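You operate a simulated robot arm through the tools that you are given. There is no shell and no other tool.

The job below is to be done with a simulated robot arm. You get a single attempt, and the scene is never put back.

## Task
Move the stop slider to 150 mm and clamp it.
Fine: CARRIAGE knob off and its lock at HELD first; both stay so.

Only the result counts: the job must be done as asked and must still hold three seconds after the hand-in. Knocking over, shifting, dropping, spilling or breaking anything else fails it.

## Robot
A 6-joint arm with a two-finger gripper, fixed in place. Base frame: the origin is on the floor under the middle of its stand, x ahead of it, y to its left, z up. Lengths are in cm, angles in rad, forces in N, time in s.
It reaches about 157.2 cm from its shoulder. Its first joint turns from -2.897 to 2.897 rad. Payload 2.45 kg.
Tool frame: the origin (TCP) lies between the finger pads and is the grasp point; the fingertips stand 2 cm ahead of it; z points along the fingers, y is the line along which they close. The gripper opens to 14 cm; its body begins 16.8 cm behind the TCP.
Orientation is told as [roll, pitch, yaw] about the base's x, y, z axes, in that order, counted from this pose: with the fingers straight down and closing along the base's y, the tool's x points along the base's -x, its y along +y and its z along -z.

## Interface
- The arm moves only by the tool nudge_tool. Its argument "rows" is a list of rows, each a list of 3 entries, a list of its own where there are three numbers: the shift along the tool's x, y, z in cm, then the turn, a rotation vector about the tool's x, y, z in rad, then the opening, from 0 (shut) to 1 (fully open). In form: [[[x, y, z], [rx, ry, rz], gripper], ...]. A call has 1 to 20 rows; each row is the pose to reach, as a shift and turn from the pose commanded when the call began, along the tool's axes at that moment. Each row takes 0.2 s and may step no farther than 5 cm and 0.15 rad from the row before; otherwise, or with a gripper value out of range, the whole call is refused. A pose out of reach is approached as far as the arm can. The call stops where the force on the tool passes 70 N (or 10 N more than at its start, if that is more) or the arm is blocked; 0.2 s more then pass. Each finger travels about 4.5 cm/s and halts on what it meets, pressing with about 29 N; the grip force reading is that of the motor and also rises with nothing between the fingers. The clock runs only during rows and for 0.2 s after the last one: add rows that repeat a pose to give the fingers time. The reply holds the time, the measured pose of the TCP, the force on the tool along the base axes, the opening and the grip force, in the units named above and with some noise, with the torque about the TCP (base axes, N m) and any sound that the robot's microphone picked up.
- Cameras (640 x 400 px; columns grow to the right, rows downward): "scene" is fixed at [38.08, 64.77, 134.07]; the picture's right is [-0.25, -0.97, 0.00], its down [-0.70, 0.18, -0.69] and it looks along [0.66, -0.17, -0.73] (base axes); focal length 214 px, centre (320, 200). "wrist" rides on the gripper at [7.8, 1.1, -20.9] in the tool frame; the picture's right is [-0.14, 0.99, 0.00], its down [-0.92, -0.13, -0.37] and it looks along [-0.37, -0.05, 0.93] (tool axes); focal length 280 px, centre (320, 200). There is no depth. A picture from a camera that has moved, and an enlarged one, comes with that camera's place and axes in the base frame and with its lens. The place of the scene camera against the robot may be out by one fixed shift of up to 1.8 cm in any direction.
- get_image(camera): a new picture of that camera. It takes no simulated time.
- zoom(camera, box): a new picture of the part [left, top, right, bottom] of that camera's present view, enlarged. It takes no simulated time.
- close_job(): hands the job in; it is judged then, once.

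Nothing tells you positions but the pictures and the camera data. Unless the task says otherwise, let go and move clear before handing in.

The tools are called as name(argument=value, ...) on one line, values as JSON. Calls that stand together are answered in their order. nudge_tool: Moves the arm, as the interface text tells. Its arguments: {"type":"object","properties":{"rows":{"type":"array","items":{"type":"array"}}},"required":["rows"]} The other tools are called the same way: get_image (camera) takes a picture; zoom (camera, box) takes an enlarged picture of a part of a camera's view; close_job () hands the job in.

At the start:

```text
clock: 0.0
eef_pos: [72.25, 36.93, 101.05]
orientation: [0.001, -0.002, -0.001]
ft_force: [-0.4, 1.2, 0.4]
moment: [-0.01, -0.01, 0.03]
gripper_width: 14.02
gripper_force: 0.0
```

scene: 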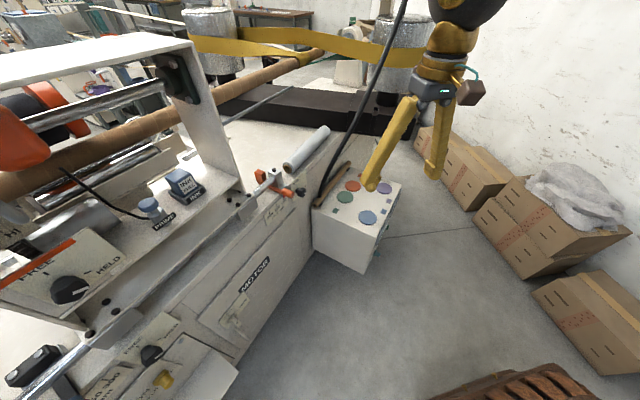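
wrist: 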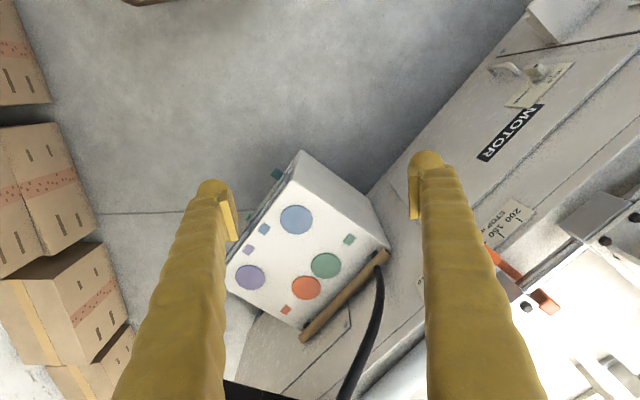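

I see a machine with a rail, a FREE/HELD lock knob, some other knobs, and a slider with an orange part near a scale plate. I'll zoom into the pictures to identify everything before moving.

zoom(camera="scene", box=[200, 140, 360, 240])

zoom(camera="scene", box=[0, 220, 160, 320])

zoom(camera="scene", box=[80, 300, 240, 400])

zoom(camera="scene", box=[110, 150, 270, 250])

zoom(camera="scene", box=[0, 310, 144, 400])

zoom(camera="wrist", box=[440, 160, 640, 285])

```text
4.00 times, centred on (280, 190) of scene
camera zoom: at [38.08, 64.77, 134.07], right [-0.25, -0.97, 0.0], down [-0.7, 0.18, -0.69], along [0.66, -0.17, -0.73], focal length 858 px, centre (480, 240)
```

zoom: 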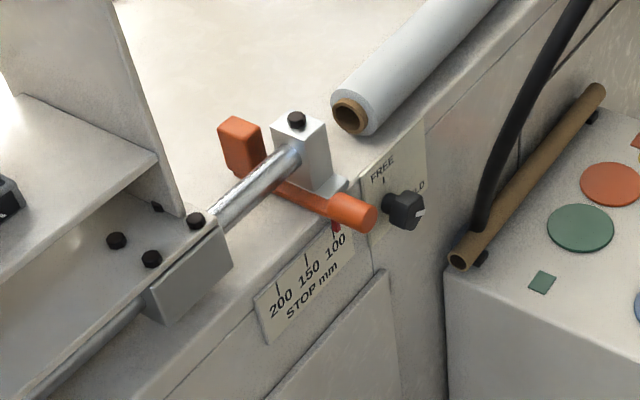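

```text
4.00 times, centred on (80, 270) of scene
camera zoom: at [38.08, 64.77, 134.07], right [-0.25, -0.97, 0.0], down [-0.7, 0.18, -0.69], along [0.66, -0.17, -0.73], focal length 858 px, centre (1280, -80)
```

zoom: 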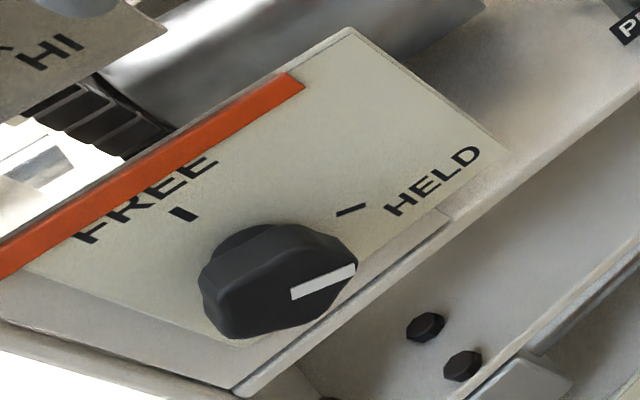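

```text
4.00 times, centred on (160, 350) of scene
camera zoom: at [38.08, 64.77, 134.07], right [-0.25, -0.97, 0.0], down [-0.7, 0.18, -0.69], along [0.66, -0.17, -0.73], focal length 858 px, centre (960, -400)
```

zoom: 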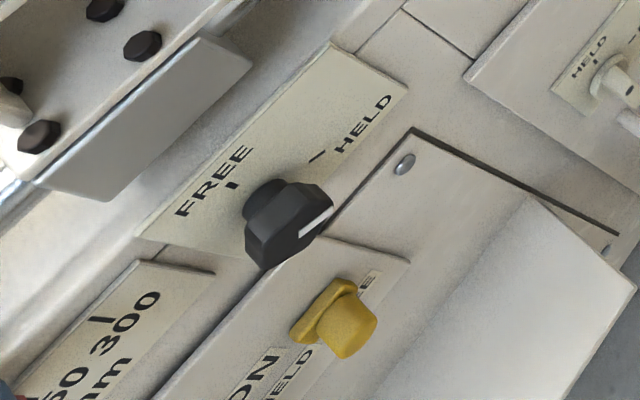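

```text
4.00 times, centred on (190, 200) of scene
camera zoom: at [38.08, 64.77, 134.07], right [-0.25, -0.97, 0.0], down [-0.7, 0.18, -0.69], along [0.66, -0.17, -0.73], focal length 858 px, centre (840, 200)
```

zoom: 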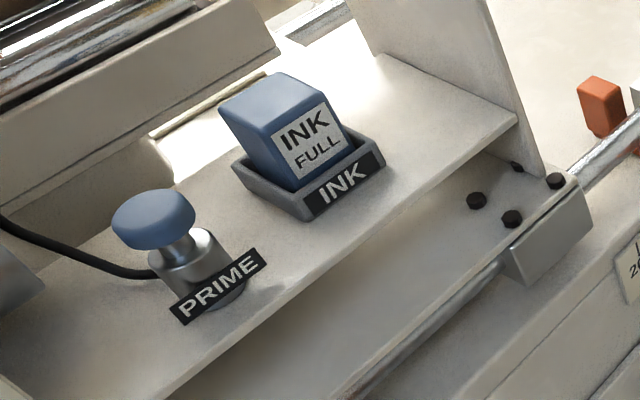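

```text
4.44 times, centred on (72, 355) of scene
camera zoom: at [38.08, 64.77, 134.07], right [-0.25, -0.97, 0.0], down [-0.7, 0.18, -0.69], along [0.66, -0.17, -0.73], focal length 953 px, centre (1422, -489)
```

zoom: 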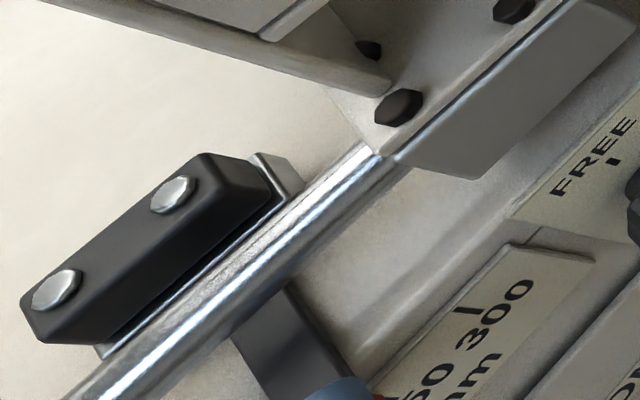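

```text
3.20 times, centred on (540, 222) of wrist
camera zoom: at [64.35, 38.05, 121.93], right [0.14, 0.99, 0.0], down [0.92, -0.13, 0.37], along [0.37, -0.05, -0.93], focal length 897 px, centre (-384, 128)
```

zoom: 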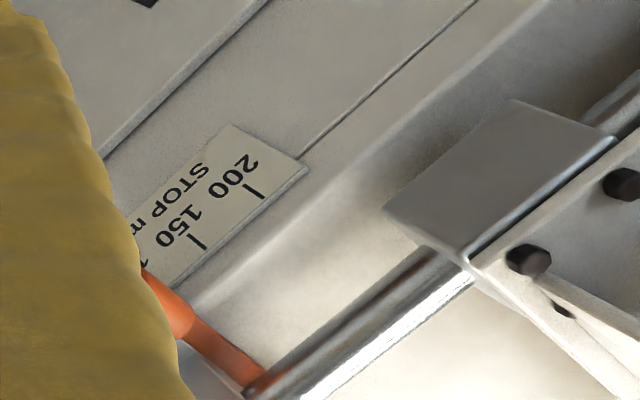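

The stop slider (orange handle) seems to stand near 100 on the STOP mm scale at roughly (94, 62, 81), with a FREE/HELD knob beside it; there are other knobs further left. I'll turn the wrist to face the machine front and look along it.

nudge_tool(rows=[[[0, 0, -2], [0, 0, -0.145], 1], [[0, 0, -4], [0, 0, -0.29], 1], [[0, 0, -6], [0, 0, -0.435], 1], [[0, 0, -8], [0, 0, -0.58], 1], [[0, 0, -10], [0, 0, -0.725], 1]])

```text
clock: 1.2
eef_pos: [72.17, 36.98, 111.01]
orientation: [-0.001, 0.0, 0.726]
ft_force: [-0.1, 0.4, 0.5]
moment: [0.02, 0.0, -0.04]
gripper_width: 14.01
gripper_force: 0.1
```

The yaw went well. Now I move left along the machine and tilt the camera up to see its front panel.

nudge_tool(rows=[[[2, 4, 0], [0, -0.12, 0], 1], [[4, 8, 0], [0, -0.24, 0], 1], [[6, 12, 0], [0, -0.36, 0], 1], [[8, 16, 0], [0, -0.48, 0], 1], [[10, 20, 0], [0, -0.6, 0], 1], [[12, 24, 0], [0, -0.6, 0], 1]])

get_image(camera="wrist")

get_image(camera="scene")

```text
clock: 2.6
eef_pos: [47.61, 47.06, 111.15]
orientation: [0.0, -0.603, 0.726]
ft_force: [0.0, -1.0, -0.2]
moment: [0.01, -0.02, 0.04]
gripper_width: 14.01
gripper_force: 0.1
```

```text
taken
camera wrist: at [32.99, 35.68, 123.78], right [-0.57, 0.82, 0.08], down [0.5, 0.27, 0.82], along [0.65, 0.51, -0.56], focal length 280 px, centre (320, 200)
```

wrist: 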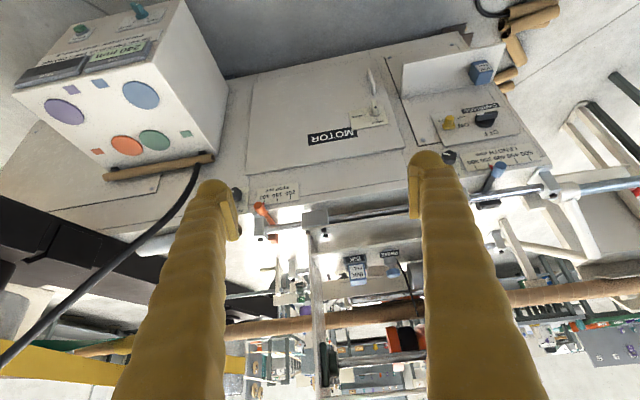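

```text
taken
```

scene: 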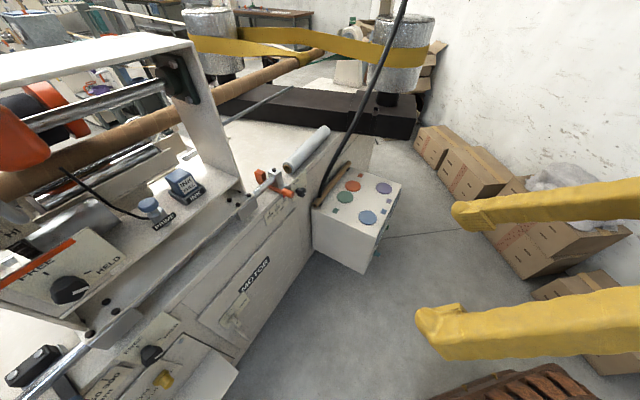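

The wrist view is upside down but shows the whole front: MOTOR door, a panel with a CARRIAGE-like knob and a yellow lever, a LENGTH scale with a blue slider, and the STOP scale. I'll zoom in.

zoom(camera="wrist", box=[400, 40, 560, 140])

zoom(camera="wrist", box=[430, 110, 590, 210])

zoom(camera="wrist", box=[220, 150, 380, 250])

zoom(camera="wrist", box=[300, 50, 420, 150])

zoom(camera="wrist", box=[400, 200, 640, 350])

zoom(camera="wrist", box=[0, 0, 240, 150])

```text
4.00 times, centred on (480, 90) of wrist
camera zoom: at [32.99, 35.68, 123.78], right [-0.57, 0.82, 0.08], down [0.5, 0.27, 0.82], along [0.65, 0.51, -0.56], focal length 1122 px, centre (-320, 640)
```

zoom: 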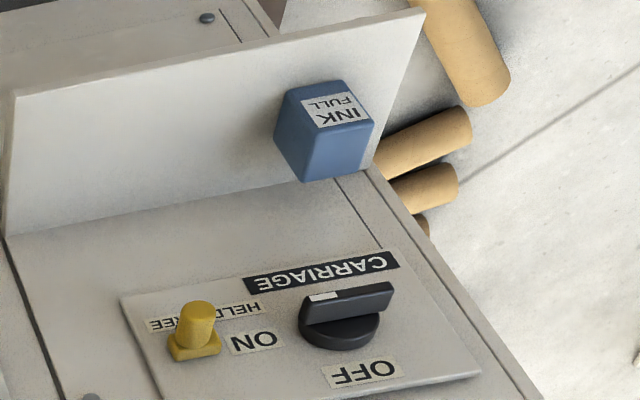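

```text
4.00 times, centred on (510, 160) of wrist
camera zoom: at [32.99, 35.68, 123.78], right [-0.57, 0.82, 0.08], down [0.5, 0.27, 0.82], along [0.65, 0.51, -0.56], focal length 1122 px, centre (-440, 360)
```

zoom: 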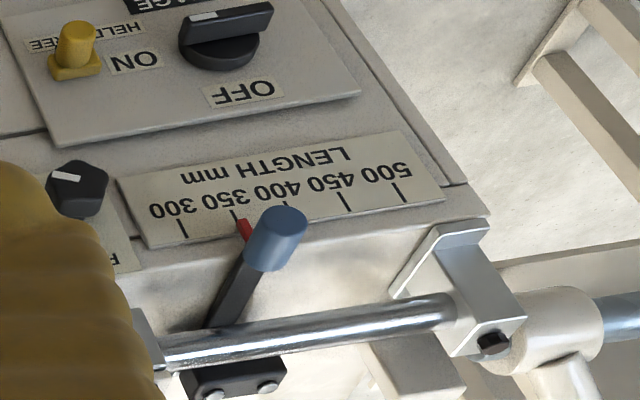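

```text
4.00 times, centred on (300, 200) of wrist
camera zoom: at [32.99, 35.68, 123.78], right [-0.57, 0.82, 0.08], down [0.5, 0.27, 0.82], along [0.65, 0.51, -0.56], focal length 1122 px, centre (400, 200)
```

zoom: 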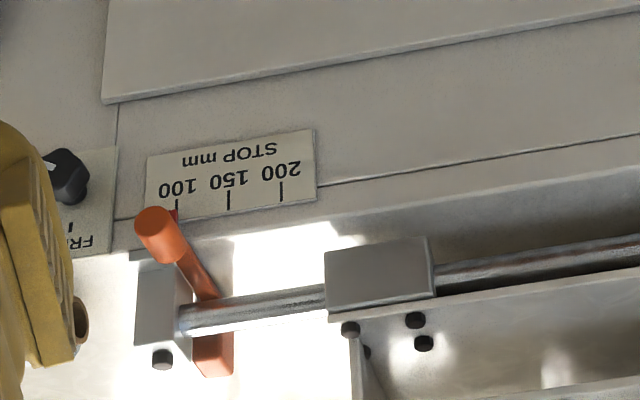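

```text
4.00 times, centred on (360, 100) of wrist
camera zoom: at [32.99, 35.68, 123.78], right [-0.57, 0.82, 0.08], down [0.5, 0.27, 0.82], along [0.65, 0.51, -0.56], focal length 1122 px, centre (160, 600)
```

zoom: 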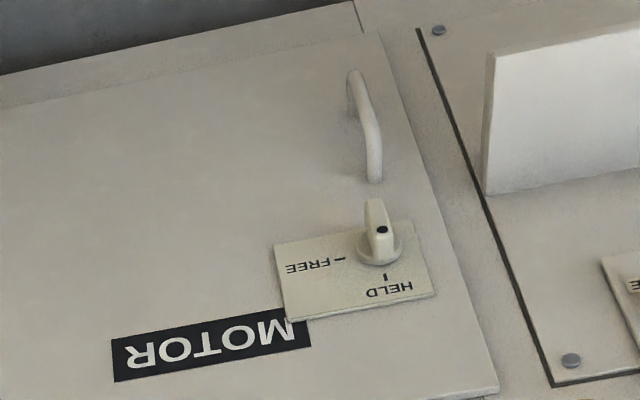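

```text
2.67 times, centred on (520, 275) of wrist
camera zoom: at [32.99, 35.68, 123.78], right [-0.57, 0.82, 0.08], down [0.5, 0.27, 0.82], along [0.65, 0.51, -0.56], focal length 748 px, centre (-213, 0)
```

zoom: 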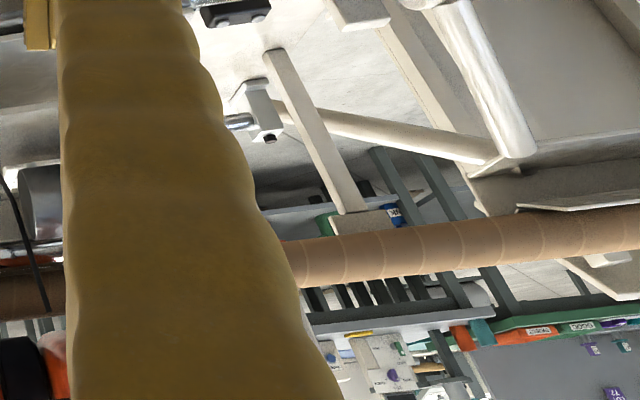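

```text
2.67 times, centred on (120, 75) of wrist
camera zoom: at [32.99, 35.68, 123.78], right [-0.57, 0.82, 0.08], down [0.5, 0.27, 0.82], along [0.65, 0.51, -0.56], focal length 748 px, centre (853, 533)
```

zoom: 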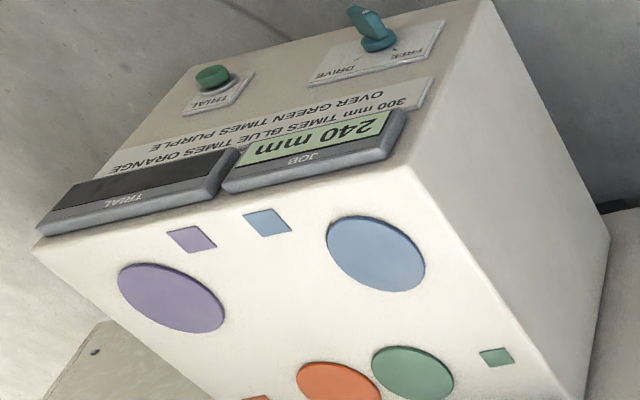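

The CARRIAGE panel has a black ON/OFF knob and a yellow FREE/HELD lock. I'll shift left along the machine to look at it straight on.

nudge_tool(rows=[[[0, 5, 0], [0, 0, 0], 1], [[0, 10, 0], [0, 0, 0], 1], [[0, 15, 0], [0, 0, 0], 1], [[0, 20, 0], [0, 0, 0], 1], [[0, 25, 0], [0, 0, 0], 1], [[0, 30, 0], [0, 0, 0], 1]])

get_image(camera="wrist")

zoom(camera="wrist", box=[240, 30, 440, 155])

zoom(camera="wrist", box=[240, 110, 440, 235])

```text
clock: 4.2
eef_pos: [36.78, 66.57, 111.73]
orientation: [0.007, -0.606, 0.585]
ft_force: [-0.7, -0.3, -0.2]
moment: [0.01, -0.06, -0.02]
gripper_width: 13.97
gripper_force: 0.0
stopped in row 6: the arm was blocked; the commanded pose is now the measured one
```

```text
taken
camera wrist: at [20.91, 57.14, 124.26], right [-0.46, 0.89, 0.08], down [0.53, 0.19, 0.83], along [0.72, 0.42, -0.55], focal length 280 px, centre (320, 200)
```

wrist: 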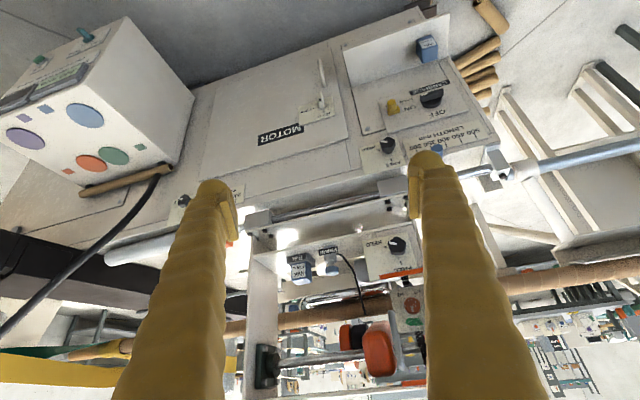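

```text
3.20 times, centred on (340, 92) of wrist
camera zoom: at [20.91, 57.14, 124.26], right [-0.46, 0.89, 0.08], down [0.53, 0.19, 0.83], along [0.72, 0.42, -0.55], focal length 897 px, centre (256, 544)
```

zoom: 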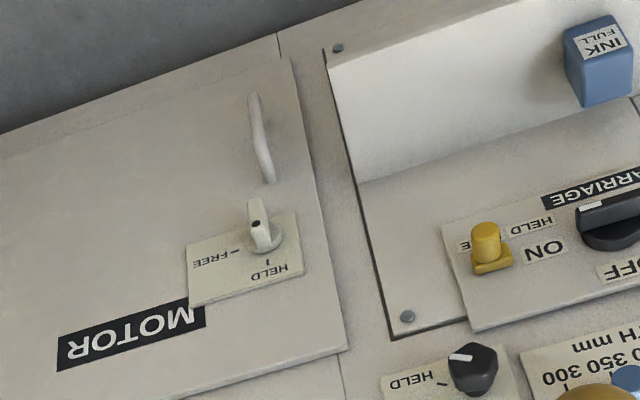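

```text
3.20 times, centred on (340, 172) of wrist
camera zoom: at [20.91, 57.14, 124.26], right [-0.46, 0.89, 0.08], down [0.53, 0.19, 0.83], along [0.72, 0.42, -0.55], focal length 897 px, centre (256, 288)
```

zoom: 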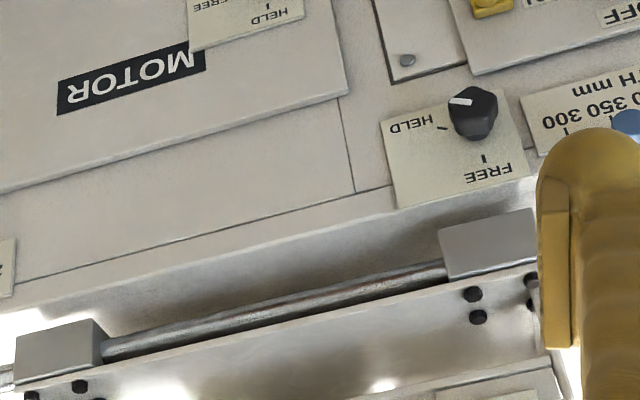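

The arm hit a reach/joint limit there, so I'll restore the yaw and move forward and down toward the CARRIAGE panel (black knob about (50, 104, 63) on a vertical face at about 108 cm from the base along its normal).

nudge_tool(rows=[[[-3.3, 0, 2.26], [-0.026, 0, -0.0385], 1], [[-6.6, 0, 4.52], [-0.053, 0, -0.077], 1], [[-9.9, 0, 6.8], [-0.079, 0, -0.1155], 1], [[-12.4, 0, 8.5], [-0.079, 0, -0.1155], 1]])

get_image(camera="wrist")

```text
clock: 5.2
eef_pos: [48.45, 75.32, 111.68]
orientation: [0.003, -0.605, 0.74]
ft_force: [0.4, -0.3, -0.1]
moment: [0.02, 0.0, -0.01]
gripper_width: 14.01
gripper_force: 0.1
```

```text
taken
camera wrist: at [34.1, 63.52, 124.33], right [-0.59, 0.81, 0.08], down [0.49, 0.27, 0.83], along [0.64, 0.52, -0.56], focal length 280 px, centre (320, 200)
```

wrist: 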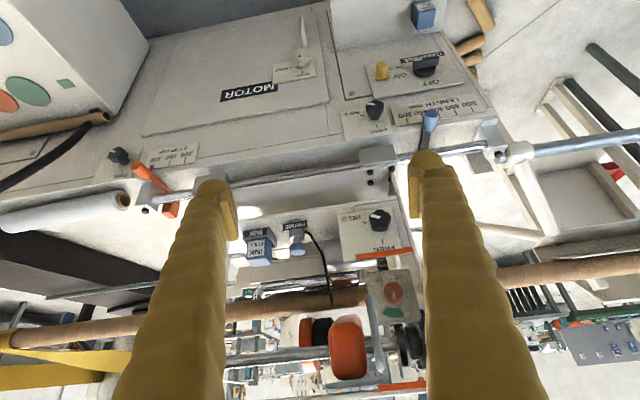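

This view shows everything on the front. I'll zoom on the CARRIAGE panel, the STOP slider with its clamp knob, and the other lock.

zoom(camera="wrist", box=[350, 40, 478, 120])

zoom(camera="wrist", box=[80, 130, 240, 230])

zoom(camera="wrist", box=[330, 190, 426, 270])

zoom(camera="wrist", box=[320, 90, 512, 210])

```text
5.00 times, centred on (414, 80) of wrist
camera zoom: at [34.1, 63.52, 124.33], right [-0.59, 0.81, 0.08], down [0.49, 0.27, 0.83], along [0.64, 0.52, -0.56], focal length 1402 px, centre (-150, 800)
```

zoom: 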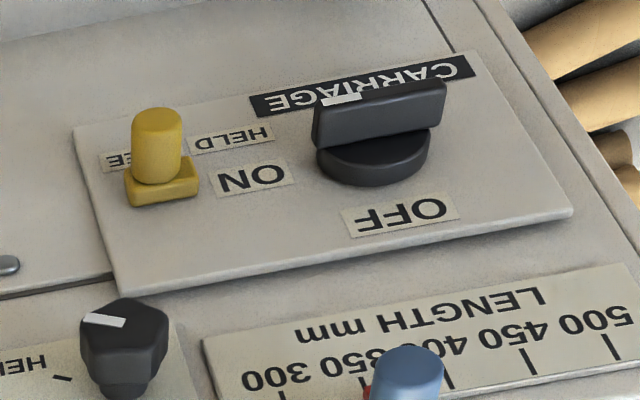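

```text
4.00 times, centred on (160, 180) of wrist
camera zoom: at [34.1, 63.52, 124.33], right [-0.59, 0.81, 0.08], down [0.49, 0.27, 0.83], along [0.64, 0.52, -0.56], focal length 1122 px, centre (960, 280)
```

zoom: 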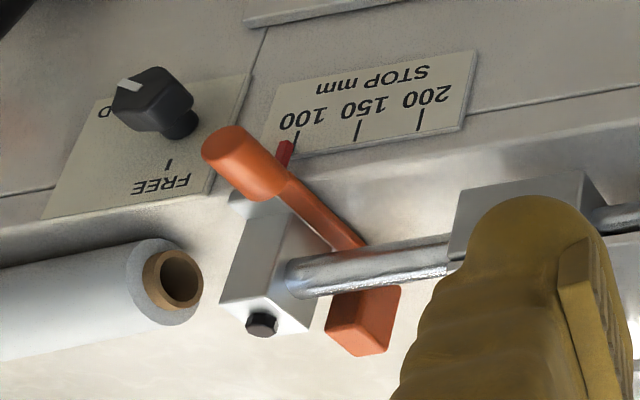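

```text
5.00 times, centred on (378, 230) of wrist
camera zoom: at [34.1, 63.52, 124.33], right [-0.59, 0.81, 0.08], down [0.49, 0.27, 0.83], along [0.64, 0.52, -0.56], focal length 1402 px, centre (30, 50)
```

zoom: 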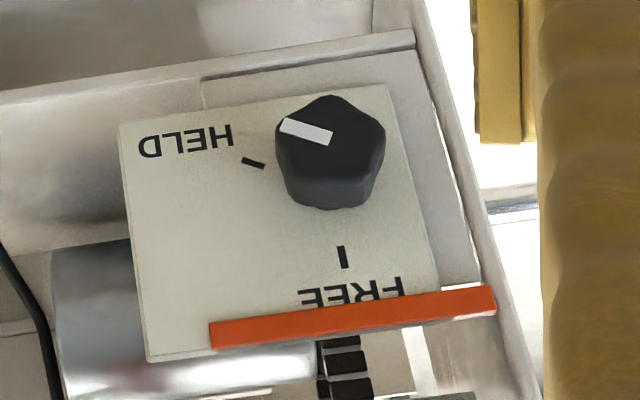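

```text
3.33 times, centred on (416, 150) of wrist
camera zoom: at [34.1, 63.52, 124.33], right [-0.59, 0.81, 0.08], down [0.49, 0.27, 0.83], along [0.64, 0.52, -0.56], focal length 935 px, centre (0, 367)
```

zoom: 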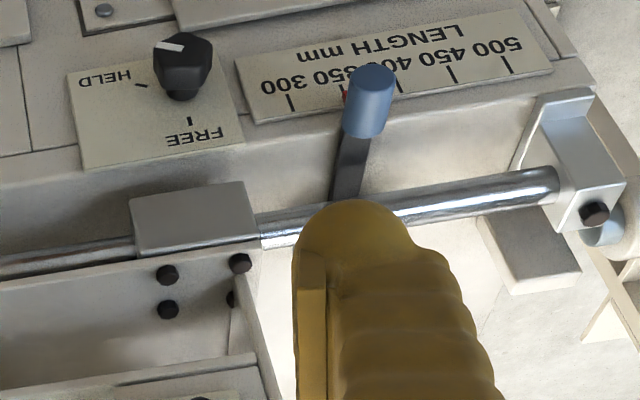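

CARRIAGE's pointer is at ON (to the right as seen from the front), OFF is at the top, and the yellow lock sits at FREE with HELD beside it; the STOP clamp is at HELD and the slider at 100. I'll move in front of the CARRIAGE panel with the fingers horizontal, with stand-off, to look closely.

nudge_tool(rows=[[[2.05, 1.61, 3.64], [0, -0.0877, 0], 1], [[4.1, 3.22, 7.27], [0, -0.1755, 0], 1], [[6.15, 4.83, 10.9], [0, -0.263, 0], 1], [[8.2, 6.44, 14.5], [0, -0.351, 0], 1], [[10.25, 8.05, 18.2], [0, -0.439, 0], 1], [[12.3, 9.65, 21.8], [0, -0.526, 0], 1], [[14.35, 11.26, 25.5], [0, -0.614, 0], 1], [[16.4, 12.87, 29.1], [0, -0.702, 0], 1], [[18.45, 14.5, 32.7], [0, -0.79, 0], 1], [[20.5, 16.1, 36.4], [0, -0.877, 0], 1], [[22.55, 17.7, 40.0], [0, -0.965, 0], 1]])

get_image(camera="wrist")

get_image(camera="scene")

```text
clock: 7.6
eef_pos: [39.66, 95.25, 67.76]
orientation: [-1.416, -1.512, 2.136]
ft_force: [-0.6, -0.6, 0.7]
moment: [-0.06, 0.04, -0.04]
gripper_width: 14.02
gripper_force: 0.1
out of reach, approached as far as the arm can: row 8, 9, 10, 11
```

```text
taken
camera wrist: at [23.33, 81.73, 59.96], right [-0.66, 0.75, 0.08], down [-0.22, -0.29, 0.93], along [0.72, 0.59, 0.36], focal length 280 px, centre (320, 200)
```

wrist: 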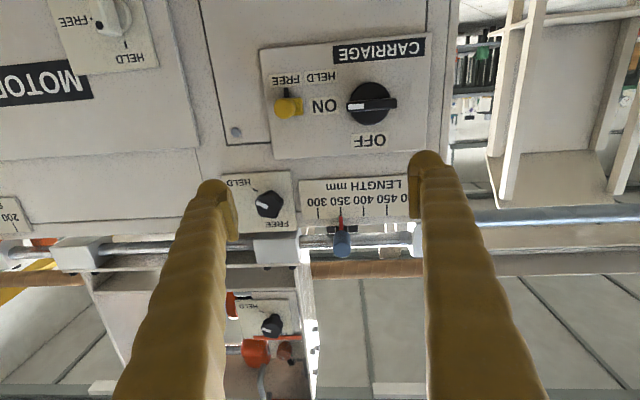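

```text
taken
```

scene: 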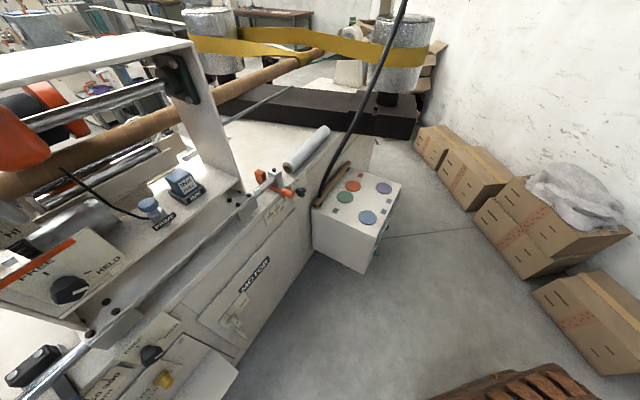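

I'm now facing the CARRIAGE panel nearly straight on (image upside down). I'll zoom on the knob and the yellow lock for details.

zoom(camera="wrist", box=[256, 30, 432, 140])

zoom(camera="wrist", box=[200, 150, 424, 290])

```text
3.64 times, centred on (344, 85) of wrist
camera zoom: at [23.33, 81.73, 59.96], right [-0.66, 0.75, 0.08], down [-0.22, -0.29, 0.93], along [0.72, 0.59, 0.36], focal length 1020 px, centre (233, 618)
```

zoom: 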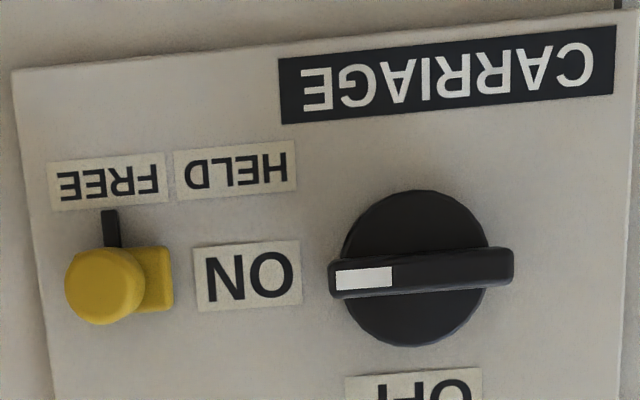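

```text
2.86 times, centred on (312, 220) of wrist
camera zoom: at [23.33, 81.73, 59.96], right [-0.66, 0.75, 0.08], down [-0.22, -0.29, 0.93], along [0.72, 0.59, 0.36], focal length 801 px, centre (343, 143)
```

zoom: 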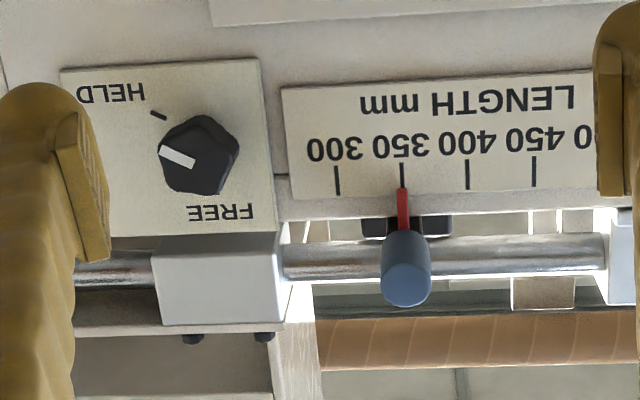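

The pointer bar of the CARRIAGE knob is horizontal at ON; the yellow lock shows a black mark below it towards FREE. I'll zoom tighter on the yellow lock to see how it moves.

zoom(camera="wrist", box=[262, 65, 326, 125])

zoom(camera="scene", box=[120, 355, 200, 400])

zoom(camera="wrist", box=[0, 0, 160, 100])

```text
6.67 times, centred on (294, 95) of wrist
camera zoom: at [23.33, 81.73, 59.96], right [-0.66, 0.75, 0.08], down [-0.22, -0.29, 0.93], along [0.72, 0.59, 0.36], focal length 1869 px, centre (493, 900)
```

zoom: 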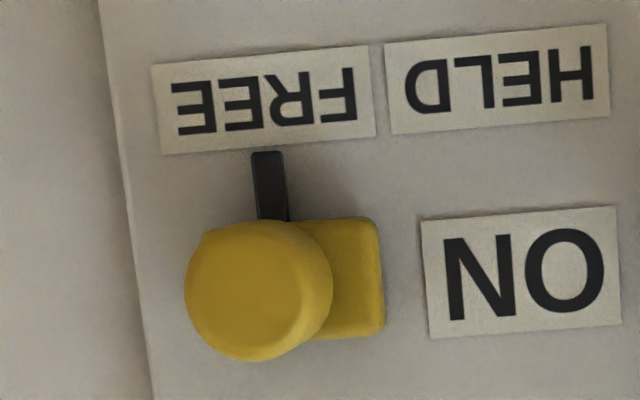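

```text
8.00 times, centred on (160, 378) of scene
camera zoom: at [38.08, 64.77, 134.07], right [-0.25, -0.97, 0.0], down [-0.7, 0.18, -0.69], along [0.66, -0.17, -0.73], focal length 1716 px, centre (1600, -1220)
```

zoom: 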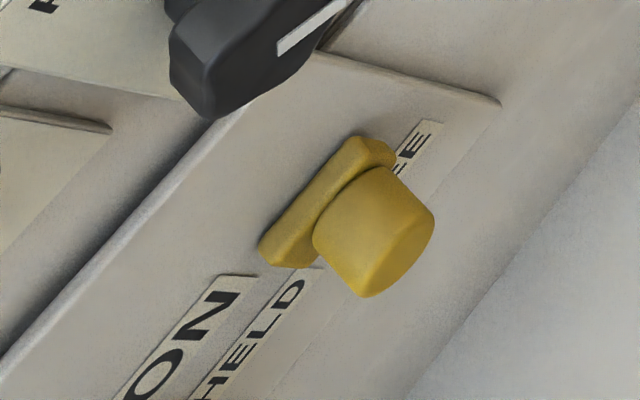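

```text
4.00 times, centred on (80, 50) of wrist
camera zoom: at [23.33, 81.73, 59.96], right [-0.66, 0.75, 0.08], down [-0.22, -0.29, 0.93], along [0.72, 0.59, 0.36], focal length 1122 px, centre (1280, 800)
```

zoom: 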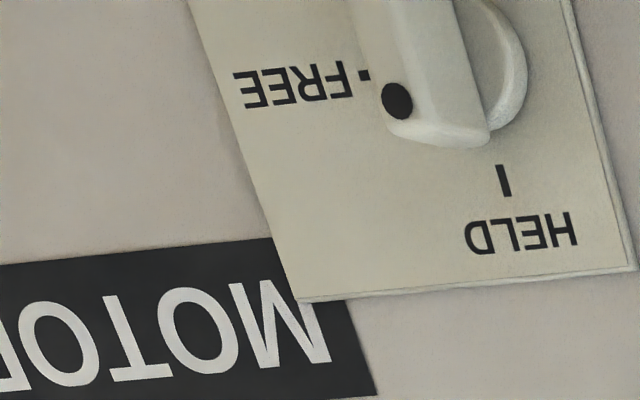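

The yellow lock looks like a small slide with a peg and a pointer at FREE, to be slid toward HELD (+u, toward the knob). First I advance a little to check the commanded pose after the reach limit.

nudge_tool(rows=[[[0, 0, 2], [0, 0, 0], 1], [[0, 0, 4], [0, 0, 0], 1], [[0, 0, 6], [0, 0, 0], 1]])

get_image(camera="wrist")

```text
clock: 8.4
eef_pos: [44.18, 98.99, 67.51]
orientation: [-1.384, -1.511, 2.105]
ft_force: [0.5, -0.6, 0.3]
moment: [0.02, 0.0, 0.0]
gripper_width: 13.99
gripper_force: 0.0
```

```text
taken
camera wrist: at [28.0, 85.49, 59.81], right [-0.66, 0.75, 0.08], down [-0.22, -0.29, 0.93], along [0.72, 0.6, 0.36], focal length 280 px, centre (320, 200)
```

wrist: 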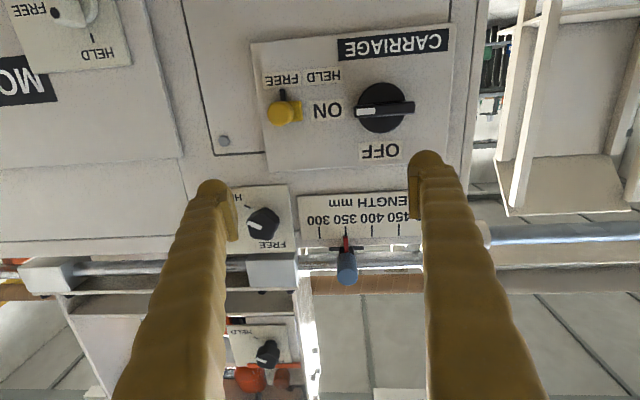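

The commanded pose equals the measured one. The rail line tells me the machine is turned about 0.775 rad; I'll correct the tool's orientation to face the panel squarely and line up with the CARRIAGE knob at about (45.5, 108.6, 61.7), backing off slightly.

nudge_tool(rows=[[[1.4, 1.6, -2.0], [-0.013, -0.005, 0.016], 1], [[2.8, 3.1, -3.3], [-0.026, -0.011, 0.031], 1], [[4.1, 4.6, -3.3], [-0.039, -0.016, 0.047], 1], [[5.5, 6.2, -3.3], [-0.0515, -0.022, 0.0625], 1]])

get_image(camera="wrist")

```text
clock: 9.4
eef_pos: [37.81, 102.55, 62.12]
orientation: [-1.879, -1.548, 2.64]
ft_force: [-0.5, 0.2, 0.4]
moment: [0.0, 0.01, -0.01]
gripper_width: 14.03
gripper_force: 0.0
out of reach, approached as far as the arm can: row 3, 4
```

```text
taken
camera wrist: at [22.08, 88.78, 53.98], right [-0.69, 0.72, 0.12], down [-0.2, -0.34, 0.92], along [0.7, 0.61, 0.37], focal length 280 px, centre (320, 200)
```

wrist: 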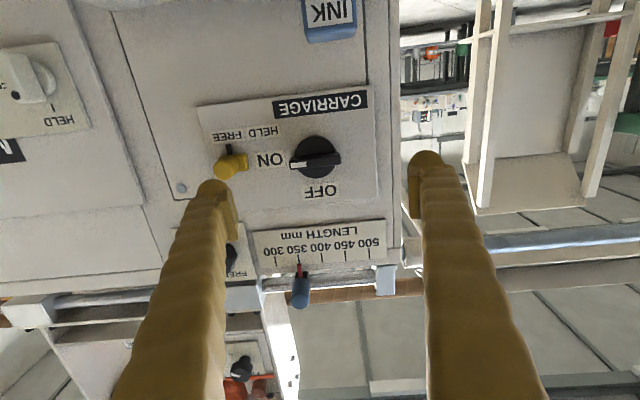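

I'm roughly in front of the knob now. Let me zoom for a more exact fix of the knob before rotating the gripper.

zoom(camera="wrist", box=[200, 90, 376, 200])

```text
3.64 times, centred on (288, 145) of wrist
camera zoom: at [22.08, 88.78, 53.98], right [-0.69, 0.72, 0.12], down [-0.2, -0.34, 0.92], along [0.7, 0.61, 0.37], focal length 1020 px, centre (436, 400)
```

zoom: 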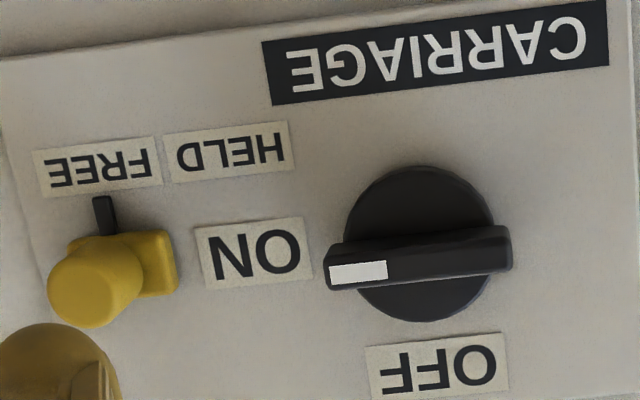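

The knob's bar centre is near u≈46.3, z≈61.5 (the CARRIAGE plate ahead). I now narrow the gripper and roll it 90° about its axis so the fingers will straddle the horizontal bar vertically.

nudge_tool(rows=[[[0, 0, 0.3], [0, 0, 0.143], 0.45], [[0, 0, 0.6], [0, 0, 0.286], 0.45], [[0, 0, 0.9], [0, 0, 0.428], 0.45], [[0, 0, 1.2], [0, 0, 0.571], 0.45], [[0, 0, 1.5], [0, 0, 0.714], 0.45], [[0, 0, 1.8], [0, 0, 0.857], 0.45], [[0, 0, 2], [0, 0, 1.0], 0.45], [[0, 0, 2], [0, 0, 1.142], 0.45], [[0, 0, 2], [0, 0, 1.285], 0.45], [[0, 0, 2], [0, 0, 1.428], 0.45], [[0, 0, 2], [0, 0, 1.571], 0.45]])

get_image(camera="wrist")

```text
clock: 11.1
eef_pos: [38.18, 123.12, 51.7]
orientation: [1.043, -0.952, -0.609]
ft_force: [-34.4, -47.7, 23.9]
moment: [-1.75, -0.23, -2.66]
gripper_width: 7.97
gripper_force: 12.8
out of reach, approached as far as the arm can: row 1, 2, 3, 4, 5, 6, 7, 8
stopped in row 8: the force on the tool passed its limit at 499 N (the readings are from after the stop); the commanded pose is now the measured one
```

```text
taken
camera wrist: at [16.73, 116.6, 52.05], right [-0.22, 0.76, 0.61], down [0.17, -0.58, 0.79], along [0.96, 0.28, 0.0], focal length 280 px, centre (320, 200)
```

wrist: 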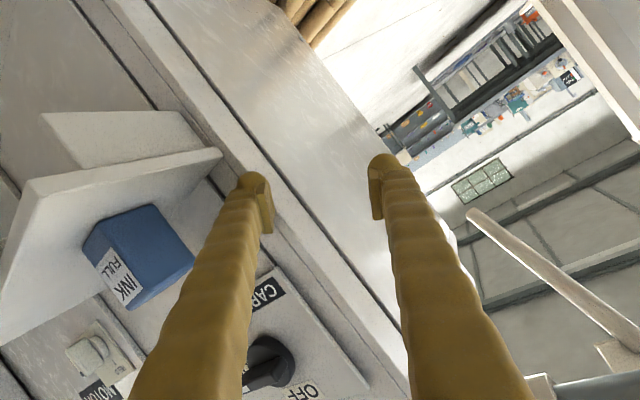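

The arm ran off its reach and swung into the machine's corner — I must be careful. Let me check the scene for any damage before anything else.

get_image(camera="scene")

zoom(camera="wrist", box=[60, 140, 380, 340])

zoom(camera="scene", box=[0, 300, 240, 400])

```text
taken
```

scene: 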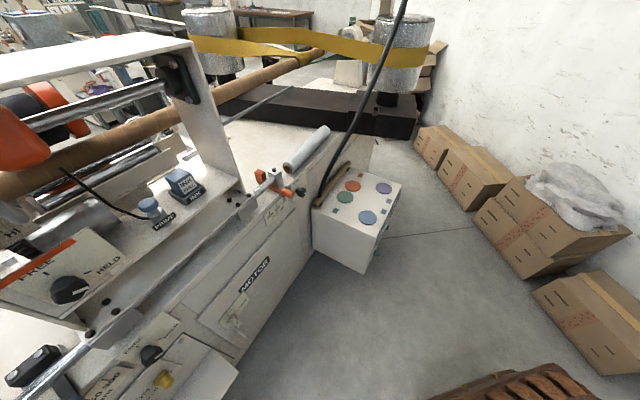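

```text
2.00 times, centred on (220, 240) of wrist
camera zoom: at [16.73, 116.6, 52.05], right [-0.22, 0.76, 0.61], down [0.17, -0.58, 0.79], along [0.96, 0.28, 0.0], focal length 561 px, centre (520, 120)
```

zoom: 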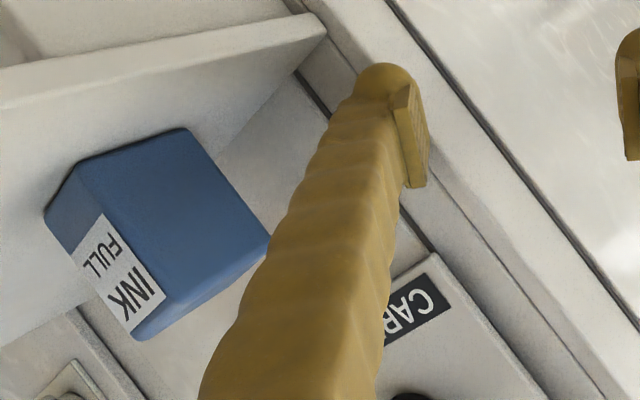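

```text
2.67 times, centred on (120, 350) of scene
camera zoom: at [38.08, 64.77, 134.07], right [-0.25, -0.97, 0.0], down [-0.7, 0.18, -0.69], along [0.66, -0.17, -0.73], focal length 572 px, centre (853, -200)
```

zoom: 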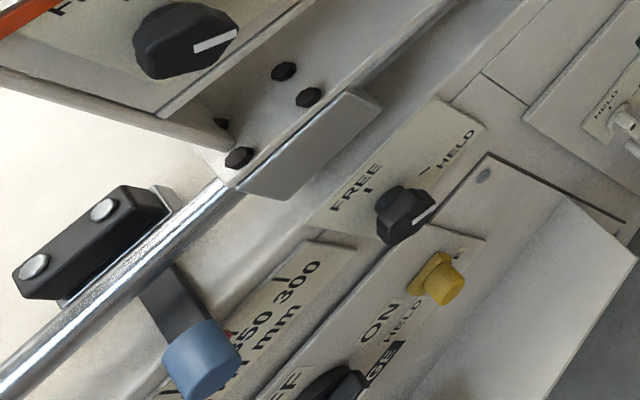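

Nothing looks broken or displaced. The wrist's roll seems to be at its limit in the positive direction, so I'll back straight off the panel a few cm and later only roll in the negative direction.

nudge_tool(rows=[[[0.35, -1.09, -2.77], [0, 0, 0], 0.57]])

```text
clock: 11.4
eef_pos: [36.3, 122.28, 51.96]
orientation: [1.028, -0.958, -0.606]
ft_force: [0.5, -0.5, 0.2]
moment: [0.02, -0.02, 0.06]
gripper_width: 7.97
gripper_force: 0.1
out of reach, approached as far as the arm can: row 1
```

Contact is released. Now I unwind the roll in the negative direction while retreating, in small steps.

nudge_tool(rows=[[[-0.48, -0.6, -3.0], [-0.066, -0.044, -0.116], 0.57]])

```text
clock: 11.8
eef_pos: [34.24, 120.79, 53.06]
orientation: [1.068, -1.081, -0.571]
ft_force: [0.1, -0.7, -0.3]
moment: [-0.04, -0.05, 0.01]
gripper_width: 7.98
gripper_force: 0.0
out of reach, approached as far as the arm can: row 1
```

nudge_tool(rows=[[[-0.3, -0.6, -2.0], [-0.02, -0.02, -0.14], 0.57]])

get_image(camera="wrist")

```text
clock: 12.2
eef_pos: [32.91, 119.11, 53.45]
orientation: [0.981, -1.204, -0.443]
ft_force: [-0.6, 0.6, -0.4]
moment: [0.0, 0.02, 0.0]
gripper_width: 7.99
gripper_force: 0.2
```

```text
taken
camera wrist: at [12.46, 110.12, 50.58], right [-0.41, 0.81, 0.42], down [0.05, -0.44, 0.9], along [0.91, 0.39, 0.14], focal length 280 px, centre (320, 200)
```

wrist: 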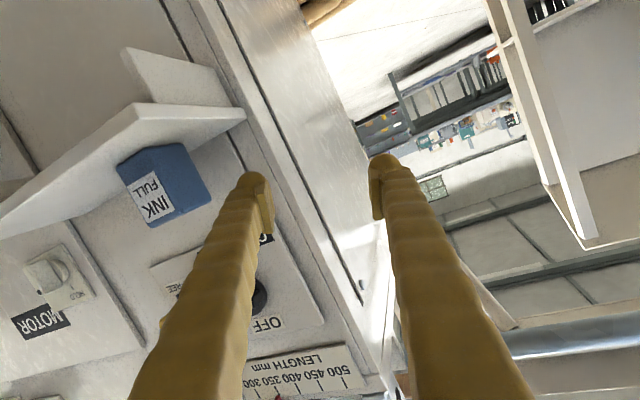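

Negative roll brings the arm back in reach. I continue raising, retreating and rolling negatively toward fingers-vertical orientation, in chunks.

nudge_tool(rows=[[[-1.1, 0.04, -1.55], [-0.0045, -0.026, -0.145], 0.5], [[-2.2, 0.08, -3.1], [-0.009, -0.052, -0.29], 0.5], [[-3.24, 0.12, -4.65], [-0.0134, -0.078, -0.4345], 0.5]])

```text
clock: 13.1
eef_pos: [29.93, 116.3, 57.36]
orientation: [-0.801, -1.398, 1.385]
ft_force: [-0.2, -0.7, -0.2]
moment: [-0.02, 0.0, 0.05]
gripper_width: 7.02
gripper_force: 0.0
```

nudge_tool(rows=[[[-0.9, -1.5, -0.3], [-0.0045, -0.026, -0.145], 0.5], [[-1.8, -3.0, -0.6], [-0.009, -0.052, -0.29], 0.5], [[-2.7, -4.7, -0.9], [-0.0134, -0.078, -0.4345], 0.5], [[-3.4, -6.4, -1.1], [-0.0178, -0.104, -0.579], 0.5], [[-4.0, -8.2, -1.3], [-0.0223, -0.1295, -0.724], 0.5]])

get_image(camera="wrist")

```text
clock: 14.2
eef_pos: [33.5, 109.35, 62.54]
orientation: [-1.545, -0.724, 2.208]
ft_force: [0.3, 0.0, 0.0]
moment: [0.03, 0.02, -0.01]
gripper_width: 7.02
gripper_force: 0.0
```

```text
taken
camera wrist: at [19.89, 92.39, 56.93], right [-0.47, 0.59, -0.65], down [-0.65, 0.26, 0.71], along [0.6, 0.76, 0.26], focal length 280 px, centre (320, 200)
```

wrist: 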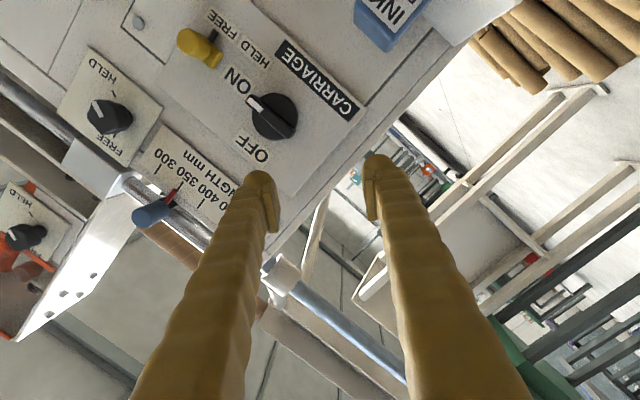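

All within reach now. Triangulating from three views puts the CARRIAGE knob at about (47.1, 110.6, 61.9). I finish the roll to fingers-vertical and line up in front of it at stand-off.

nudge_tool(rows=[[[1.35, -1.05, 0.12], [-0.005, -0.025, -0.1436], 0.42], [[2.7, -2.1, 0.24], [-0.0096, -0.05, -0.287], 0.42], [[4.05, -3.14, 0.37], [-0.0143, -0.075, -0.431], 0.42], [[5.4, -4.18, 0.49], [-0.0191, -0.1, -0.574], 0.42], [[6.75, -5.23, 0.61], [-0.0239, -0.1251, -0.718], 0.42]])

get_image(camera="wrist")

```text
clock: 15.4
eef_pos: [39.13, 103.08, 62.02]
orientation: [-1.574, -0.004, 2.348]
ft_force: [0.1, 0.2, -0.4]
moment: [0.05, 0.02, -0.01]
gripper_width: 5.91
gripper_force: 0.1
```

```text
taken
camera wrist: at [29.57, 82.73, 60.69], right [-0.1, 0.1, -0.99], down [-0.91, 0.4, 0.13], along [0.41, 0.91, 0.06], focal length 280 px, centre (320, 200)
```

wrist: 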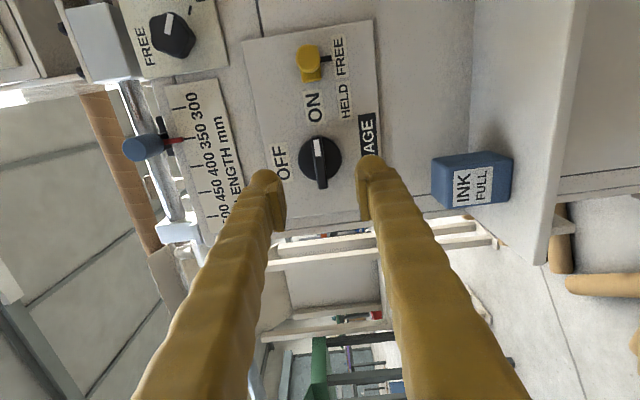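

Well-aligned: fingers above and below the knob bar, about 11 cm away. I advance 6.5 cm and look again.

nudge_tool(rows=[[[0, 0, 2.2], [0, 0, 0], 0.38], [[0, 0, 4.4], [0, 0, 0], 0.38], [[0, 0, 6.5], [0, 0, 0], 0.38]])

get_image(camera="wrist")

zoom(camera="wrist", box=[240, 110, 400, 230])

```text
clock: 16.2
eef_pos: [43.91, 107.71, 62.04]
orientation: [-1.572, -0.008, 2.348]
ft_force: [0.2, 0.1, -0.3]
moment: [0.0, 0.02, -0.05]
gripper_width: 5.3
gripper_force: 0.0
```

```text
taken
camera wrist: at [34.37, 87.26, 60.77], right [-0.1, 0.11, -0.99], down [-0.91, 0.4, 0.13], along [0.41, 0.91, 0.06], focal length 280 px, centre (320, 200)
```

wrist: 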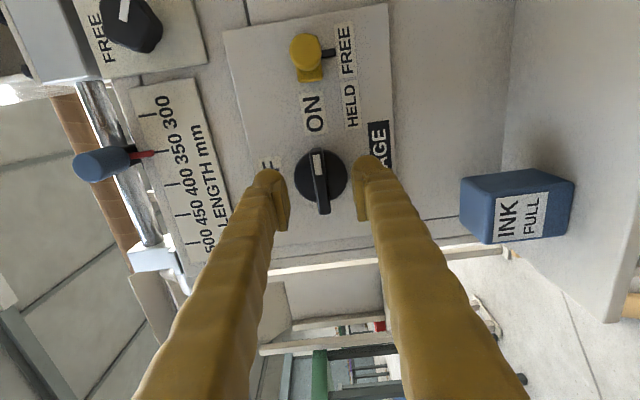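

```text
3.33 times, centred on (320, 170) of wrist
camera zoom: at [34.37, 87.26, 60.77], right [-0.1, 0.11, -0.99], down [-0.91, 0.4, 0.13], along [0.41, 0.91, 0.06], focal length 935 px, centre (320, 300)
```

zoom: 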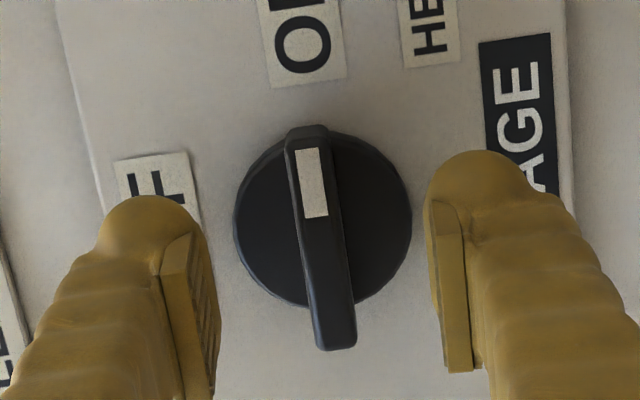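

The fingertips are about level with the bar's front and centred on it. I advance 1.4 cm and close on the bar.

nudge_tool(rows=[[[0, 0, 0.7], [0, 0, 0], 0.38], [[0, 0, 1.4], [0, 0, 0], 0.38], [[0, 0, 1.4], [0, 0, 0], 0.2], [[0, 0, 1.4], [0, 0, 0], 0.0], [[0, 0, 1.4], [0, 0, 0], 0.0], [[0, 0, 1.4], [0, 0, 0], 0.0], [[0, 0, 1.4], [0, 0, 0], 0.0]])

get_image(camera="wrist")

```text
clock: 17.9
eef_pos: [45.0, 108.59, 61.93]
orientation: [-1.574, -0.01, 2.348]
ft_force: [2.4, 2.1, 3.6]
moment: [-0.1, -0.17, -0.07]
gripper_width: 1.09
gripper_force: 37.7
```

```text
taken
camera wrist: at [35.33, 88.28, 60.71], right [-0.1, 0.11, -0.99], down [-0.91, 0.4, 0.13], along [0.41, 0.91, 0.06], focal length 280 px, centre (320, 200)
```

wrist: 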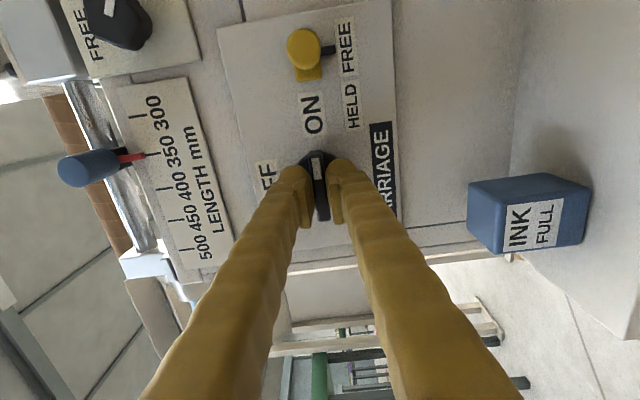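

The bar is gripped (1.1 cm thick). Now I turn it counter-clockwise (negative about the tool axis), in parts.

nudge_tool(rows=[[[0, 0, 0], [0, 0, -0.14], 0.0], [[0, 0, 0], [0, 0, -0.28], 0.0], [[0, 0, 0], [0, 0, -0.42], 0.0]])

get_image(camera="wrist")

```text
clock: 18.6
eef_pos: [44.86, 108.51, 62.02]
orientation: [-1.574, 0.415, 2.347]
ft_force: [-7.4, -11.9, 10.2]
moment: [0.15, -0.09, -0.17]
gripper_width: 1.08
gripper_force: 38.0
```

```text
taken
camera wrist: at [35.18, 88.42, 63.99], right [0.19, -0.19, -0.96], down [-0.89, 0.38, -0.25], along [0.41, 0.9, -0.1], focal length 280 px, centre (320, 200)
```

wrist: 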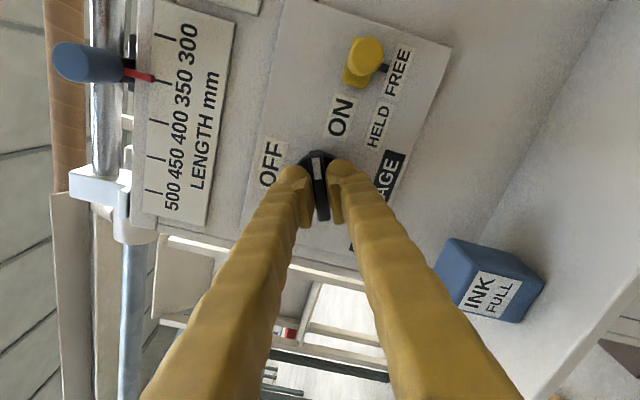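

The knob turns with the gripper. I continue the remaining turn.

nudge_tool(rows=[[[0, 0, -0.1], [0, 0, -0.144], 0.0], [[0, 0, -0.15], [0, 0, -0.288], 0.0], [[0, 0, -0.15], [0, 0, -0.432], 0.0], [[0, 0, -0.15], [0, 0, -0.576], 0.0]])

get_image(camera="wrist")

```text
clock: 19.6
eef_pos: [44.76, 108.36, 62.07]
orientation: [-1.575, 0.989, 2.344]
ft_force: [-3.1, -8.8, 3.9]
moment: [0.19, -0.17, -0.17]
gripper_width: 1.0
gripper_force: 37.5
```

```text
taken
camera wrist: at [33.37, 89.98, 67.79], right [0.53, -0.54, -0.66], down [-0.69, 0.18, -0.7], along [0.49, 0.82, -0.28], focal length 280 px, centre (320, 200)
```

wrist: 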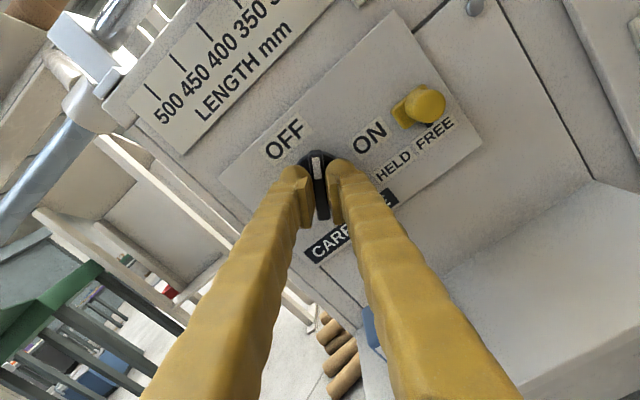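

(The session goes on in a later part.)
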